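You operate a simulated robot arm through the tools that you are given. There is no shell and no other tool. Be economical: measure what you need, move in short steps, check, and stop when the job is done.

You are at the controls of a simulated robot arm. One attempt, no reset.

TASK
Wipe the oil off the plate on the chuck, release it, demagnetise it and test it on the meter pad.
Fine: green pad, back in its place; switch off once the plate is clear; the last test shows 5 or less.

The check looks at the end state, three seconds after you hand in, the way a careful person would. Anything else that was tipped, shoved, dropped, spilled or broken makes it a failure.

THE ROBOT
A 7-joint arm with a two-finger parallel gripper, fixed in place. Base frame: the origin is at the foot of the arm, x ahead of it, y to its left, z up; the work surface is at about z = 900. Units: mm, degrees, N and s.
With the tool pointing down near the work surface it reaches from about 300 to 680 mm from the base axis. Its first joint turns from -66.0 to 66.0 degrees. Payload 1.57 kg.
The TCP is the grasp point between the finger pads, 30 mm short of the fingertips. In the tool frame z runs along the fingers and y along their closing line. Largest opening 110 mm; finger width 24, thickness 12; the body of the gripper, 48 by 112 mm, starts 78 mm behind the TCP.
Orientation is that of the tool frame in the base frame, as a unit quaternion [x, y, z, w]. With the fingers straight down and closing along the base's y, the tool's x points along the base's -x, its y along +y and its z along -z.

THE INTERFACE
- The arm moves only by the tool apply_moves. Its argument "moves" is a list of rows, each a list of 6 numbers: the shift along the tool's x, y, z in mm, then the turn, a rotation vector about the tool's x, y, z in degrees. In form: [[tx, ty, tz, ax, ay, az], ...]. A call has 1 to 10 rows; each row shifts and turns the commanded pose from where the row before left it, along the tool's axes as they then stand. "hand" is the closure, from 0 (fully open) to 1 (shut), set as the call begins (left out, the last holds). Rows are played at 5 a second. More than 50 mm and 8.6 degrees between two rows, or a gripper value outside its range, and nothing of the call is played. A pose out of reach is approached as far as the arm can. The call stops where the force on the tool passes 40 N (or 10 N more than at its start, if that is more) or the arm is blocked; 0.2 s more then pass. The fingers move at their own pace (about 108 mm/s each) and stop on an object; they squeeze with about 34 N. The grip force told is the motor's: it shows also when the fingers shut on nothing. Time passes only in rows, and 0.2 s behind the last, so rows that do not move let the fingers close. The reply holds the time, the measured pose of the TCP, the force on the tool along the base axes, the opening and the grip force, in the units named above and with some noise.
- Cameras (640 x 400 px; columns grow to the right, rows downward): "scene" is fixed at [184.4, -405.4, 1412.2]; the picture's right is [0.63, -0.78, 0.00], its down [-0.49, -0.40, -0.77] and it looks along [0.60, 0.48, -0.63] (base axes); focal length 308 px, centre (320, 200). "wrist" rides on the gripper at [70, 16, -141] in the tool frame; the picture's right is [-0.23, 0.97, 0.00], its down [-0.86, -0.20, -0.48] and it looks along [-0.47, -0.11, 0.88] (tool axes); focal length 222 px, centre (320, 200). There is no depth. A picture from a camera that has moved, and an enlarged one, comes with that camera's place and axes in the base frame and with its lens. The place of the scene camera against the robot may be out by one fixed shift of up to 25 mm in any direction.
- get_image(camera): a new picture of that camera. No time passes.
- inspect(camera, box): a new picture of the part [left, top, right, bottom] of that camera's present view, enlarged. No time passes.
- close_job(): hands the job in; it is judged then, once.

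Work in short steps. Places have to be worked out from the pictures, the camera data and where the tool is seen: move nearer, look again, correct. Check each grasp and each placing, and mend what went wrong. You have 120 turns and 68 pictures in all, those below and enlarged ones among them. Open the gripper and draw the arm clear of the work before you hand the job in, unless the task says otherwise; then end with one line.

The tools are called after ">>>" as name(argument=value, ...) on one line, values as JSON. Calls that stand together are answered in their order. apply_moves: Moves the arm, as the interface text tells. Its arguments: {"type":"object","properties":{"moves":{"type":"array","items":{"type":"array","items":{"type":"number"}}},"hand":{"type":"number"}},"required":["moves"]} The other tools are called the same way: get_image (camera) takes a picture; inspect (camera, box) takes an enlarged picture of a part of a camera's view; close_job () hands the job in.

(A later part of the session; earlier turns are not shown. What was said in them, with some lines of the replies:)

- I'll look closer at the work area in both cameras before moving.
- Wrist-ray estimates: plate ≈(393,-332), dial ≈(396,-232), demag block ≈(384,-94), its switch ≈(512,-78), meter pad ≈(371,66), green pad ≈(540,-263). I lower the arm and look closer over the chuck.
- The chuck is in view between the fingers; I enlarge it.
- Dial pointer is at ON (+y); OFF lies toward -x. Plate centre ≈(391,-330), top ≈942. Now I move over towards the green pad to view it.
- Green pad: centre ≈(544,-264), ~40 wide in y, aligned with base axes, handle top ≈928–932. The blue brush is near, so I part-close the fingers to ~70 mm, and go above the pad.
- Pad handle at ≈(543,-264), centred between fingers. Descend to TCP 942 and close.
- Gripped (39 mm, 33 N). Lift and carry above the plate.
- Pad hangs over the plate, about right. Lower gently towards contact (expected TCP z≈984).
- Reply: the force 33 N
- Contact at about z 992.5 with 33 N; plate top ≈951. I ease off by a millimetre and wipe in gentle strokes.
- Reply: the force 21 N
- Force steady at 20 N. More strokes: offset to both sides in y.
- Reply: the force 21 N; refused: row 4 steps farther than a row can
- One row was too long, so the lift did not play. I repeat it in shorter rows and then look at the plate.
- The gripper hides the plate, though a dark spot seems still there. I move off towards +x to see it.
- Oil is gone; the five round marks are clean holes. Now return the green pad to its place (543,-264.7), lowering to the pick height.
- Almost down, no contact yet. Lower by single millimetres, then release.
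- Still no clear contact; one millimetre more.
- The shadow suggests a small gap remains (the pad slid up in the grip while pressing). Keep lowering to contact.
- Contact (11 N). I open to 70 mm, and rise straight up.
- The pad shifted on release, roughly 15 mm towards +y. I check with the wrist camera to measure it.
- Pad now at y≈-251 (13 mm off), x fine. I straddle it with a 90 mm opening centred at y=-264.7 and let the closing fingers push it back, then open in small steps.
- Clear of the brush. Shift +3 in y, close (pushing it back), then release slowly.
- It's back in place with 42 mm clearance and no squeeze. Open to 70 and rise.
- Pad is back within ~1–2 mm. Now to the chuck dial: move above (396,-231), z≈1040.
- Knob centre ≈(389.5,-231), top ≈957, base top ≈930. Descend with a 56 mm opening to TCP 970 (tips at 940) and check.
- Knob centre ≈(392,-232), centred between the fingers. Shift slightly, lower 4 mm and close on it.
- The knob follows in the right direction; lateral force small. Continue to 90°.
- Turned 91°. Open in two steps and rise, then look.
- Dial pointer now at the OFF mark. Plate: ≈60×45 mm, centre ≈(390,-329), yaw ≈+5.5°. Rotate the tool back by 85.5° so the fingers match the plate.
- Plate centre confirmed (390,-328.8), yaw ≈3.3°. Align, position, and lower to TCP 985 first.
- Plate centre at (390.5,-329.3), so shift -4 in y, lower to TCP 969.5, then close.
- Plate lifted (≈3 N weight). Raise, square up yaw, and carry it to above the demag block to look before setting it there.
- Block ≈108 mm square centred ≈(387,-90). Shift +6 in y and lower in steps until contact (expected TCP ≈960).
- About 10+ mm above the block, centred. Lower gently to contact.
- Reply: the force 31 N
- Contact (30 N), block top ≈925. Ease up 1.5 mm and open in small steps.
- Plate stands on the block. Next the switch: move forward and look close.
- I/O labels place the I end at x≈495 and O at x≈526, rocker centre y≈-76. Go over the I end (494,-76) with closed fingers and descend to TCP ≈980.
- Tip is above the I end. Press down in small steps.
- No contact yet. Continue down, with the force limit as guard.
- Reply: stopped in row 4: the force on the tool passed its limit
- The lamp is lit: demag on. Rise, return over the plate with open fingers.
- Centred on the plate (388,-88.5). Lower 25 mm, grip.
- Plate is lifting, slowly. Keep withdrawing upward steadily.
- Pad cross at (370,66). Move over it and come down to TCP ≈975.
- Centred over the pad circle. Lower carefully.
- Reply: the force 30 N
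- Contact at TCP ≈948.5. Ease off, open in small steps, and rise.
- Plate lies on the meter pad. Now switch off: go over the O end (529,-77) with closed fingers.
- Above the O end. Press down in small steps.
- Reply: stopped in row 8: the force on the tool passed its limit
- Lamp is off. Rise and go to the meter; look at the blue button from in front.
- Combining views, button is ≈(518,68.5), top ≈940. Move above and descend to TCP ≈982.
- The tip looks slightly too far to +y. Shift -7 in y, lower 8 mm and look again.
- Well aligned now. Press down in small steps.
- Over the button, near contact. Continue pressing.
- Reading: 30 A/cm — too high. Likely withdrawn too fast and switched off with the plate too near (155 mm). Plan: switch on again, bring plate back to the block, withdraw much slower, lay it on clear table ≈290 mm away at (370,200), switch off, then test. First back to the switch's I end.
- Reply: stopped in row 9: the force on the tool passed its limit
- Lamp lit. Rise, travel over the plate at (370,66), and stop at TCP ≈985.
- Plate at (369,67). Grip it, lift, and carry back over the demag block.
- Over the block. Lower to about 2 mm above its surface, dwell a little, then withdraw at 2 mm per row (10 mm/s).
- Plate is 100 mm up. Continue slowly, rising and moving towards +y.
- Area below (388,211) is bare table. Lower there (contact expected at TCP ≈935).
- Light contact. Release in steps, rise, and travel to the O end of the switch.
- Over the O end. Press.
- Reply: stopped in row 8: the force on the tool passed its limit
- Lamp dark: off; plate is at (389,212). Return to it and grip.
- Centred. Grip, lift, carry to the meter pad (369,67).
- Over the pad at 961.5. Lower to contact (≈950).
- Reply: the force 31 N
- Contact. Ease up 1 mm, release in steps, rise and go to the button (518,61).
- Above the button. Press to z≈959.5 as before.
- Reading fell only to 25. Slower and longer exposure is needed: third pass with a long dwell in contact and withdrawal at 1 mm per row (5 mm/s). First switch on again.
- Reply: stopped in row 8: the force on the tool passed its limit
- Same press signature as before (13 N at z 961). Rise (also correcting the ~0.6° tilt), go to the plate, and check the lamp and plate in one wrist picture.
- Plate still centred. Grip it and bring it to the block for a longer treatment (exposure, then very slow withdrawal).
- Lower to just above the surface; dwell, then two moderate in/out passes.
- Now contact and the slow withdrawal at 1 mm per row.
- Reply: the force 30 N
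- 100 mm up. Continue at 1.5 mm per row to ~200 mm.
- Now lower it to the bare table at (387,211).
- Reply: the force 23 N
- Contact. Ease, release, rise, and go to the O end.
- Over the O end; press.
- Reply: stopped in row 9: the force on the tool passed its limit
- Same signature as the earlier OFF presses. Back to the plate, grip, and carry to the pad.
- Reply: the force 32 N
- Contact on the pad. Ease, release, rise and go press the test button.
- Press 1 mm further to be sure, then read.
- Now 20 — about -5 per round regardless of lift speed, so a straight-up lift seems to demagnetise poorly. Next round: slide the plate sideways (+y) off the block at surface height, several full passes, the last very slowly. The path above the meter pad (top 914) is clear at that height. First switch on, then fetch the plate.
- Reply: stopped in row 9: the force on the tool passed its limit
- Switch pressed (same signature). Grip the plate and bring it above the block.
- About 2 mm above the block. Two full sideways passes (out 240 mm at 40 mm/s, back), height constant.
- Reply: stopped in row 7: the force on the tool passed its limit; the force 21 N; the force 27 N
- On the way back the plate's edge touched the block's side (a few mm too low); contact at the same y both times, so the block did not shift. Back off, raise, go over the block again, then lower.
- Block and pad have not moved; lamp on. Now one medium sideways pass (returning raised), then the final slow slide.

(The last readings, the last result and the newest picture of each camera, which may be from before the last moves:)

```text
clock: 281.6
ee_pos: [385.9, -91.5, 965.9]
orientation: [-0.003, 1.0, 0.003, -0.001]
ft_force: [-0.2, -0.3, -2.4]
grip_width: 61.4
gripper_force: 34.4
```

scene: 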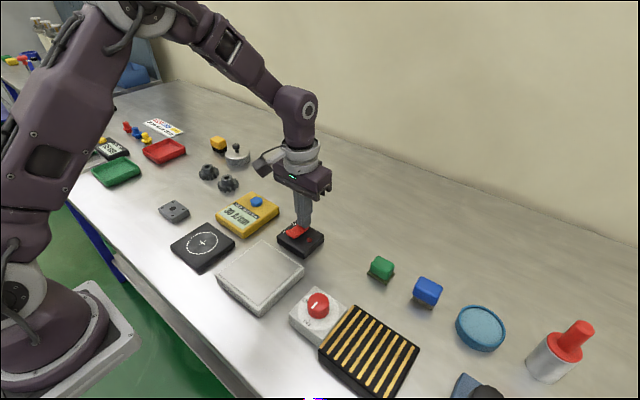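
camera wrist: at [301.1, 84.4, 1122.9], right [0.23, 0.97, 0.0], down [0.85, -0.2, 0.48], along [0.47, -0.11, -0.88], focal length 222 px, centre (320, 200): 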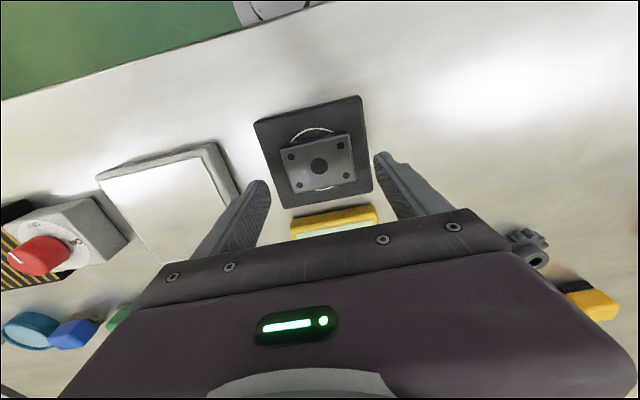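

Now the final slow sideways withdrawal: 2 mm/row, growing with distance.

>>> apply_moves(moves=[[0, 2, 0, 0, 0, 0], [0, 2, 0, 0, 0, 0], [0, 2, 0, 0, 0, 0], [0, 2, 0, 0, 0, 0], [0, 2, 0, 0, 0, 0], [0, 2, 0, 0, 0, 0], [0, 2, 0, 0, 0, 0], [0, 2, 0, 0, 0, 0], [0, 2, 0, 0, 0, 0], [0, 2, 0, 0, 0, 0]])

>>> apply_moves(moves=[[0, 2, 0, 0, 0, 0], [0, 2, 0, 0, 0, 0], [0, 2, 0, 0, 0, 0], [0, 2, 0, 0, 0, 0], [0, 2, 0, 0, 0, 0], [0, 2, 0, 0, 0, 0], [0, 2, 0, 0, 0, 0], [0, 2, 0, 0, 0, 0], [0, 2, 0, 0, 0, 0], [0, 2, 0, 0, 0, 0]])

>>> apply_moves(moves=[[0, 2, 0, 0, 0, 0], [0, 2, 0, 0, 0, 0], [0, 2, 0, 0, 0, 0], [0, 2, 0, 0, 0, 0], [0, 2, 0, 0, 0, 0], [0, 2, 0, 0, 0, 0], [0, 2, 0, 0, 0, 0], [0, 2, 0, 0, 0, 0], [0, 2, 0, 0, 0, 0], [0, 2, 0, 0, 0, 0]])

>>> apply_moves(moves=[[0, 2, 0, 0, 0, 0], [0, 2, 0, 0, 0, 0], [0, 2, 0, 0, 0, 0], [0, 2, 0, 0, 0, 0], [0, 2, 0, 0, 0, 0], [0, 2, 0, 0, 0, 0], [0, 2, 0, 0, 0, 0], [0, 2, 0, 0, 0, 0], [0, 2, 0, 0, 0, 0], [0, 2, 0, 0, 0, 0]])

>>> apply_moves(moves=[[0, 2, 0, 0, 0, 0], [0, 2, 0, 0, 0, 0], [0, 2, 0, 0, 0, 0], [0, 2, 0, 0, 0, 0], [0, 2, 0, 0, 0, 0], [0, 2, 0, 0, 0, 0], [0, 2, 0, 0, 0, 0], [0, 2, 0, 0, 0, 0], [0, 2, 0, 0, 0, 0], [0, 2, 0, 0, 0, 0]])

>>> apply_moves(moves=[[0, 2, 0, 0, 0, 0], [0, 2, 0, 0, 0, 0], [0, 2, 0, 0, 0, 0], [0, 2, 0, 0, 0, 0], [0, 2, 0, 0, 0, 0], [0, 2, 0, 0, 0, 0], [0, 2, 0, 0, 0, 0], [0, 2, 0, 0, 0, 0], [0, 2, 0, 0, 0, 0], [0, 2, 0, 0, 0, 0]])

>>> apply_moves(moves=[[0, 3, 0, 0, 0, 0], [0, 3, 0, 0, 0, 0], [0, 3, 0, 0, 0, 0], [0, 3, 0, 0, 0, 0], [0, 3, 0, 0, 0, 0], [0, 3, 0, 0, 0, 0], [0, 3, 0, 0, 0, 0], [0, 3, 0, 0, 0, 0], [0, 3, 0, 0, 0, 0], [0, 3, 0, 0, 0, 0]])

>>> apply_moves(moves=[[0, 3, 0, 0, 0, 0], [0, 3, 0, 0, 0, 0], [0, 3, 0, 0, 0, 0], [0, 3, 0, 0, 0, 0], [0, 3, 0, 0, 0, 0], [0, 3, 0, 0, 0, 0], [0, 3, 0, 0, 0, 0], [0, 3, 0, 0, 0, 0], [0, 3, 0, 0, 0, 0], [0, 3, 0, 0, 0, 0]])

>>> apply_moves(moves=[[0, 5, 0, 0, 0, 0], [0, 5, 0, 0, 0, 0], [0, 5, 0, 0, 0, 0], [0, 5, 0, 0, 0, 0], [0, 5, 0, 0, 0, 0], [0, 5, 0, 0, 0, 0], [0, 5, 0, 0, 0, 0], [0, 5, 0, 0, 0, 0], [0, 5, 0, 0, 0, 0], [0, 5, 0, 0, 0, 0]])

>>> apply_moves(moves=[[0, 7, 0, 0, 0, 0], [0, 7, 0, 0, 0, 0], [0, 7, 0, 0, 0, 0], [0, 7, 0, 0, 0, 0], [0, 7, 0, 0, 0, 0], [0, 7, 0, 0, 0, 0], [0, 7, 0, 0, 0, 0], [0, 7, 0, 0, 0, 0], [0, 7, 0, 0, 0, 0], [0, 7, 0, 0, 0, 0]])

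>>> apply_moves(moves=[[-1, 0, 15, 0, 0, 0], [0, 0, 7, 0, 0, 0], [0, 0, 2, 0, 0, 0], [0, 0, 0, 0, 0, 0]])

```text
clock: 283.8
ee_pos: [385.2, -71.0, 967.0]
orientation: [-0.003, 1.0, 0.003, -0.001]
ft_force: [-0.1, 0.6, -3.5]
grip_width: 61.8
gripper_force: 33.7
```

```text
clock: 286.0
ee_pos: [386.9, -52.1, 965.8]
orientation: [-0.004, 1.0, 0.002, 0.0]
ft_force: [0.9, -0.4, -3.1]
grip_width: 61.8
gripper_force: 34.9
```

```text
clock: 288.2
ee_pos: [386.2, -31.9, 967.2]
orientation: [-0.003, 1.0, 0.003, 0.0]
ft_force: [0.1, 0.1, -3.9]
grip_width: 61.4
gripper_force: 34.1
```

```text
clock: 290.4
ee_pos: [387.2, -11.5, 967.4]
orientation: [-0.004, 1.0, 0.004, -0.001]
ft_force: [0.5, 0.5, -3.6]
grip_width: 61.7
gripper_force: 34.3
```

```text
clock: 292.6
ee_pos: [386.3, 8.5, 965.8]
orientation: [-0.004, 1.0, 0.003, -0.001]
ft_force: [0.0, 0.8, -3.5]
grip_width: 61.6
gripper_force: 34.0
```

```text
clock: 294.8
ee_pos: [384.6, 28.3, 965.3]
orientation: [-0.003, 1.0, 0.003, 0.0]
ft_force: [0.1, -0.5, -4.2]
grip_width: 61.7
gripper_force: 34.6
```

```text
clock: 297.0
ee_pos: [384.9, 58.0, 966.5]
orientation: [-0.005, 1.0, 0.002, -0.001]
ft_force: [0.2, 1.0, -3.1]
grip_width: 61.7
gripper_force: 33.9
```

```text
clock: 299.2
ee_pos: [385.1, 88.7, 968.3]
orientation: [-0.002, 1.0, 0.002, -0.001]
ft_force: [0.4, 0.5, -3.7]
grip_width: 61.7
gripper_force: 34.1
```

```text
clock: 301.4
ee_pos: [385.7, 138.8, 966.9]
orientation: [-0.004, 1.0, 0.002, -0.001]
ft_force: [-0.6, -0.3, -2.7]
grip_width: 61.7
gripper_force: 34.0
```

```text
clock: 303.6
ee_pos: [384.7, 208.8, 967.4]
orientation: [-0.002, 1.0, 0.003, 0.0]
ft_force: [-1.3, -0.8, -3.4]
grip_width: 61.5
gripper_force: 34.0
```

```text
clock: 304.6
ee_pos: [385.2, 208.1, 944.3]
orientation: [-0.003, 1.0, 0.001, -0.001]
ft_force: [-0.1, 0.4, -4.4]
grip_width: 61.7
gripper_force: 34.2
```

Lower the last millimetres to the table.

>>> apply_moves(moves=[[0, 0, 3, 0, 0, 0], [0, 0, 2, 0, 0, 0], [0, 0, 1, 0, 0, 0], [0, 0, 1, 0, 0, 0], [0, 0, 0, 0, 0, 0]])

```text
clock: 305.8
ee_pos: [385.8, 208.4, 937.2]
orientation: [-0.003, 1.0, 0.002, 0.0]
ft_force: [0.3, 0.4, -4.0]
grip_width: 61.7
gripper_force: 34.0
```

>>> apply_moves(moves=[[0, 0, 1, 0, 0, 0], [0, 0, 1, 0, 0, 0], [0, 0, 0, 0, 0, 0]])

```text
clock: 306.6
ee_pos: [385.2, 207.9, 934.5]
orientation: [-0.003, 1.0, 0.003, 0.0]
ft_force: [0.0, 0.3, 19.0]
grip_width: 61.3
gripper_force: 34.1
```

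Contact. Release, rise, go to the O end and press.

>>> apply_moves(moves=[[0, 0, -0.8, 0, 0, 0], [0, 0, 0, 0, 0, 0]])

>>> apply_moves(hand=0.41, moves=[[0, 0, 0, 0, 0, 0], [0, 0, 0, 0, 0, 0]])

>>> apply_moves(hand=0.25, moves=[[0, 0, 0, 0, 0, 0], [0, 0, -40, 0, 0, 0], [0, 0, -40, 0, 0, 0], [0, 0, -37, 0, 0, 0], [0, 0, 0, 0, 0, 0]])

>>> apply_moves(hand=1, moves=[[-20, -41, 0, 0, 0, 0], [-20, -41, 0, 0, 0, 0], [-21, -41, 0, 0, 0, 0], [-21, -41, 0, 0, 0, 0], [-21, -41, 0, 0, 0, 0], [-21, -41, 0, 0, 0, 0], [-21, -40, 0, 0, 0, 0], [0, 0, 40, 0, 0, 0], [0, 0, 33, 0, 0, 0], [0, 0, 0, 0, 0, 0]])

>>> apply_moves(moves=[[0, 0, 4, 0, 0, 0], [0, 0, 4, 0, 0, 0], [0, 0, 3, 0, 0, 0], [0, 0, 2, 0, 0, 0], [0, 0, 2, 0, 0, 0], [0, 0, 1.5, 0, 0, 0], [0, 0, 1.5, 0, 0, 0], [0, 0, 1.5, 0, 0, 0], [0, 0, 0, 0, 0, 0]])

```text
clock: 307.2
ee_pos: [384.8, 207.6, 934.8]
orientation: [-0.004, 1.0, 0.001, -0.001]
ft_force: [-0.4, -0.5, -4.3]
grip_width: 61.8
gripper_force: 33.5
```

```text
clock: 307.8
ee_pos: [385.8, 208.6, 935.4]
orientation: [-0.004, 1.0, 0.002, -0.001]
ft_force: [-0.3, 0.1, 0.9]
grip_width: 64.8
gripper_force: 0.1
```

```text
clock: 309.0
ee_pos: [384.8, 211.0, 1053.6]
orientation: [-0.005, 1.0, 0.003, 0.001]
ft_force: [0.5, 0.4, -1.0]
grip_width: 82.4
gripper_force: 0.0
```

```text
clock: 311.2
ee_pos: [532.6, -77.8, 975.8]
orientation: [-0.003, 1.0, 0.002, -0.001]
ft_force: [-1.3, 0.0, 0.0]
grip_width: 0.0
gripper_force: 21.2
```

```text
clock: 313.0
ee_pos: [532.4, -77.0, 960.9]
orientation: [-0.003, 1.0, 0.002, 0.001]
ft_force: [-1.6, 1.4, 6.8]
grip_width: 0.0
gripper_force: 21.7
stopped in row 8: the force on the tool passed its limit (the readings are from after the stop); the commanded pose is now the measured one
```

OFF signature again. Return to the plate at (385.5,208), grip, and carry to the pad.

>>> apply_moves(moves=[[0, 0, -45, 0, 0, 0], [0, 0, -45, 0, 0, 0], [21, 41, 0, 0, 0, 0], [21, 41, 0, 0, 0, 0], [21, 41, 0, 0, 0, 0], [21, 41, 0, 0, 0, 0], [21, 41, 0, 0, 0, 0], [21, 40, 0, 0, 0, 0], [21, 40, 0, 0, 0, 0], [0, 0, 0, 0, 0, 0]])

>>> apply_moves(hand=0.2, moves=[[0, 0, 0, 0, 0, 0], [0, 0, 40, 0, 0, 0], [0, 0, 35, 0, 0, 0], [0, 0, 24, 0, 0, 0], [0, 0, 14, 0, 0, 0], [0, 0, 0, 0, 0, 0]])

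>>> apply_moves(hand=1, moves=[[0, 0, 0, 0, 0, 0], [0, 0, 0, 0, 0, 0], [0, 0, 0, 0, 0, 0]])

>>> apply_moves(moves=[[0, 0, -35, 0, 0, 0], [0, 0, -35, 0, 0, 0], [4, -35, 0, 0, 0, 0], [4, -36, 0, 0, 0, 0], [4, -35, 0, 0, 0, 0], [4, -36, 0, 0, 0, 0], [0, 0, 30, 0, 0, 0], [0, 0, 15, 0, 0, 0], [0, 0, 0, 0, 0, 0]])

```text
clock: 315.2
ee_pos: [386.0, 207.4, 1051.3]
orientation: [-0.003, 1.0, 0.002, 0.0]
ft_force: [0.0, 0.0, -0.5]
grip_width: 0.0
gripper_force: 21.1
```

```text
clock: 316.6
ee_pos: [384.0, 208.7, 937.4]
orientation: [-0.004, 1.0, 0.002, 0.0]
ft_force: [-0.4, -0.6, 0.2]
grip_width: 87.9
gripper_force: 0.0
```

```text
clock: 317.4
ee_pos: [384.9, 207.1, 937.2]
orientation: [-0.004, 1.0, 0.002, 0.0]
ft_force: [-0.4, -0.3, 0.3]
grip_width: 61.4
gripper_force: 33.9
```

```text
clock: 319.4
ee_pos: [368.7, 64.3, 961.6]
orientation: [-0.003, 1.0, 0.002, 0.001]
ft_force: [-0.1, 0.6, -3.7]
grip_width: 61.1
gripper_force: 34.4
```

Lower to the pad.

>>> apply_moves(moves=[[0, 1, 5, 0, 0, 0], [0, 0, 2, 0, 0, 0], [0, 0, 1, 0, 0, 0], [0, 0, 1, 0, 0, 0], [0, 0, 0, 0, 0, 0]])

```text
clock: 320.6
ee_pos: [369.0, 66.2, 955.1]
orientation: [-0.003, 1.0, 0.001, 0.0]
ft_force: [-0.3, 0.0, -3.3]
grip_width: 62.0
gripper_force: 33.8
```

>>> apply_moves(moves=[[0, 0, 1, 0, 0, 0], [0, 0, 1, 0, 0, 0], [0, 0, 0.7, 0, 0, 0], [0, 0, 0, 0, 0, 0]])

```text
clock: 321.6
ee_pos: [368.5, 65.5, 952.2]
orientation: [-0.004, 1.0, 0.002, 0.002]
ft_force: [0.5, -2.3, 30.7]
grip_width: 61.8
gripper_force: 33.4
```

Contact. Release, rise, press the test button, and read.

>>> apply_moves(moves=[[0, 0, -1.2, 0, 0, 0], [0, 0, 0, 0, 0, 0]])

>>> apply_moves(hand=0.41, moves=[[0, 0, 0, 0, 0, 0], [0, 0, 0, 0, 0, 0]])

>>> apply_moves(hand=0.25, moves=[[0, 0, 0, 0, 0, 0], [0, 0, -40, 0, 0, 0], [0, 0, -40, 0, 0, 0], [0, 0, 0, 0, 0, 0]])

>>> apply_moves(hand=1, moves=[[-45, -2, 0, 0, 0, 0], [-45, -2, 0, 0, 0, 0], [-45, -1, 0, 0, 0, 0], [-15, 0, 0, 0, 0, 0], [0, 0, 35, 0, 0, 0], [0, 0, 20, 0, 0, 0], [0, 0, 0, 0, 0, 0]])

>>> apply_moves(moves=[[0, 0, 5, 0, 0, 0], [0, 0, 4, 0, 0, 0], [0, 0, 2, 0, 0, 0], [0, 0, 2, 0, 0, 0], [0, 0, 1.5, 0, 0, 0], [0, 0, 1.5, 0, 0, 0], [0, 0, 1.5, 0, 0, 0], [0, 0, 0, 0, 0, 0]])

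```text
clock: 322.2
ee_pos: [368.4, 65.2, 953.5]
orientation: [-0.004, 1.0, 0.002, 0.0]
ft_force: [0.9, 0.8, -3.3]
grip_width: 61.4
gripper_force: 34.6
```

```text
clock: 322.8
ee_pos: [368.4, 65.5, 953.1]
orientation: [-0.004, 1.0, 0.003, 0.001]
ft_force: [0.4, 0.9, -0.2]
grip_width: 65.1
gripper_force: 0.1
```

```text
clock: 323.8
ee_pos: [366.9, 66.8, 1029.2]
orientation: [-0.002, 1.0, 0.002, 0.001]
ft_force: [0.3, 0.5, -0.4]
grip_width: 82.8
gripper_force: 0.0
```

```text
clock: 325.4
ee_pos: [518.6, 62.8, 977.7]
orientation: [-0.004, 1.0, 0.002, 0.001]
ft_force: [1.0, 0.6, -0.5]
grip_width: 0.0
gripper_force: 21.4
```

```text
clock: 327.2
ee_pos: [519.6, 63.1, 960.6]
orientation: [-0.004, 1.0, 0.002, 0.0]
ft_force: [-1.2, 0.8, 2.5]
grip_width: 0.0
gripper_force: 21.3
```

>>> apply_moves(moves=[[0, 0, 1.3, 0, 0, 0], [0, 0, 0, 0, 0, 0]])

>>> inspect(camera="scene", box=[165, 170, 325, 290])

```text
clock: 327.8
ee_pos: [519.7, 62.6, 960.0]
orientation: [-0.003, 1.0, 0.002, 0.001]
ft_force: [2.3, 1.4, 2.9]
grip_width: 0.0
gripper_force: 21.2
```

```text
3.33 times, centred on (245, 230) of scene
camera zoom: at [184.4, -405.4, 1412.2], right [0.63, -0.78, 0.0], down [-0.49, -0.4, -0.77], along [0.6, 0.48, -0.63], focal length 1026 px, centre (570, 100)
```

zoom: 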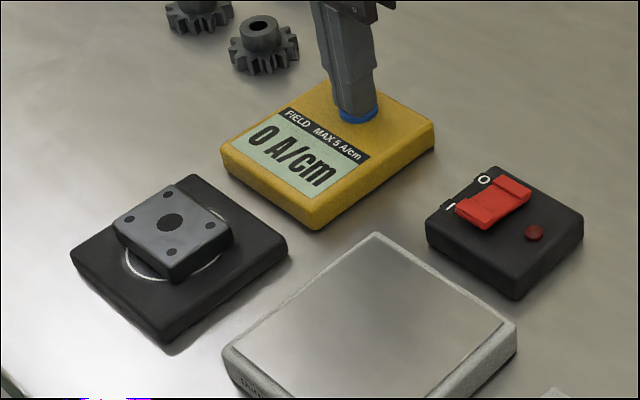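

The meter reads 0 A/cm, the demag lamp is off, and the plate is on the pad. I raise the arm straight up, open the gripper and draw clear.

>>> apply_moves(moves=[[0, 0, -30, 0, 0, 0], [0, 0, -45, 0, 0, 0], [0, 0, -45, 0, 0, 0], [0, 0, -45, 0, 0, 0], [0, 0, -45, 0, 0, 0], [0, 0, 0, 0, 0, 0]])

>>> apply_moves(hand=0, moves=[[40, 0, 0, 0, 0, 0], [40, 0, 0, 0, 0, 0], [0, 0, 0, 0, 0, 0], [0, 0, 0, 0, 0, 0]])

>>> get_image(camera="scene")

```text
clock: 329.2
ee_pos: [519.4, 61.0, 1170.3]
orientation: [-0.004, 1.0, 0.002, 0.0]
ft_force: [-0.3, 0.0, -0.2]
grip_width: 0.1
gripper_force: 21.5
```

```text
clock: 330.2
ee_pos: [440.9, 59.6, 1168.2]
orientation: [-0.003, 1.0, 0.002, 0.0]
ft_force: [0.5, 0.6, 0.4]
grip_width: 110.0
gripper_force: 0.0
```

```text
0 pictures are left
```

scene: 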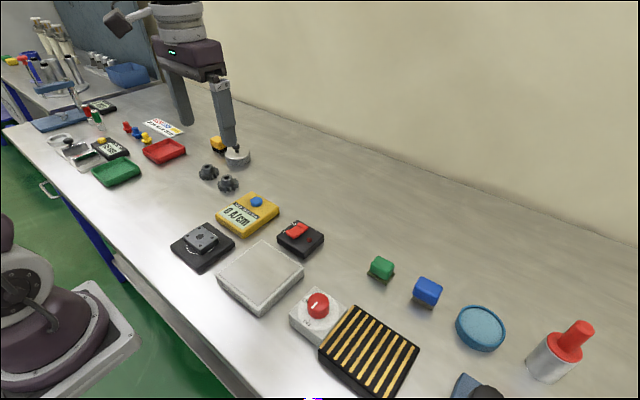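

All is in order: pad in place, chuck and demag off, plate on the meter pad at 0 A/cm, arm clear. Handing in.

>>> close_job()

```text
The job is handed in.
```

The plate is wiped clean, off the chuck and demagnetised, and the last test on the meter pad shows 0 A/cm. It took four rounds on the demagnetiser: the first three tests read 30, 25 and 20. The green pad is back within about 2 mm of its place, the chuck and demagnetiser are off, and the arm is clear. The plate's edge touched the side of the demagnetiser block in the last round; pictures before and after show the block did not move.
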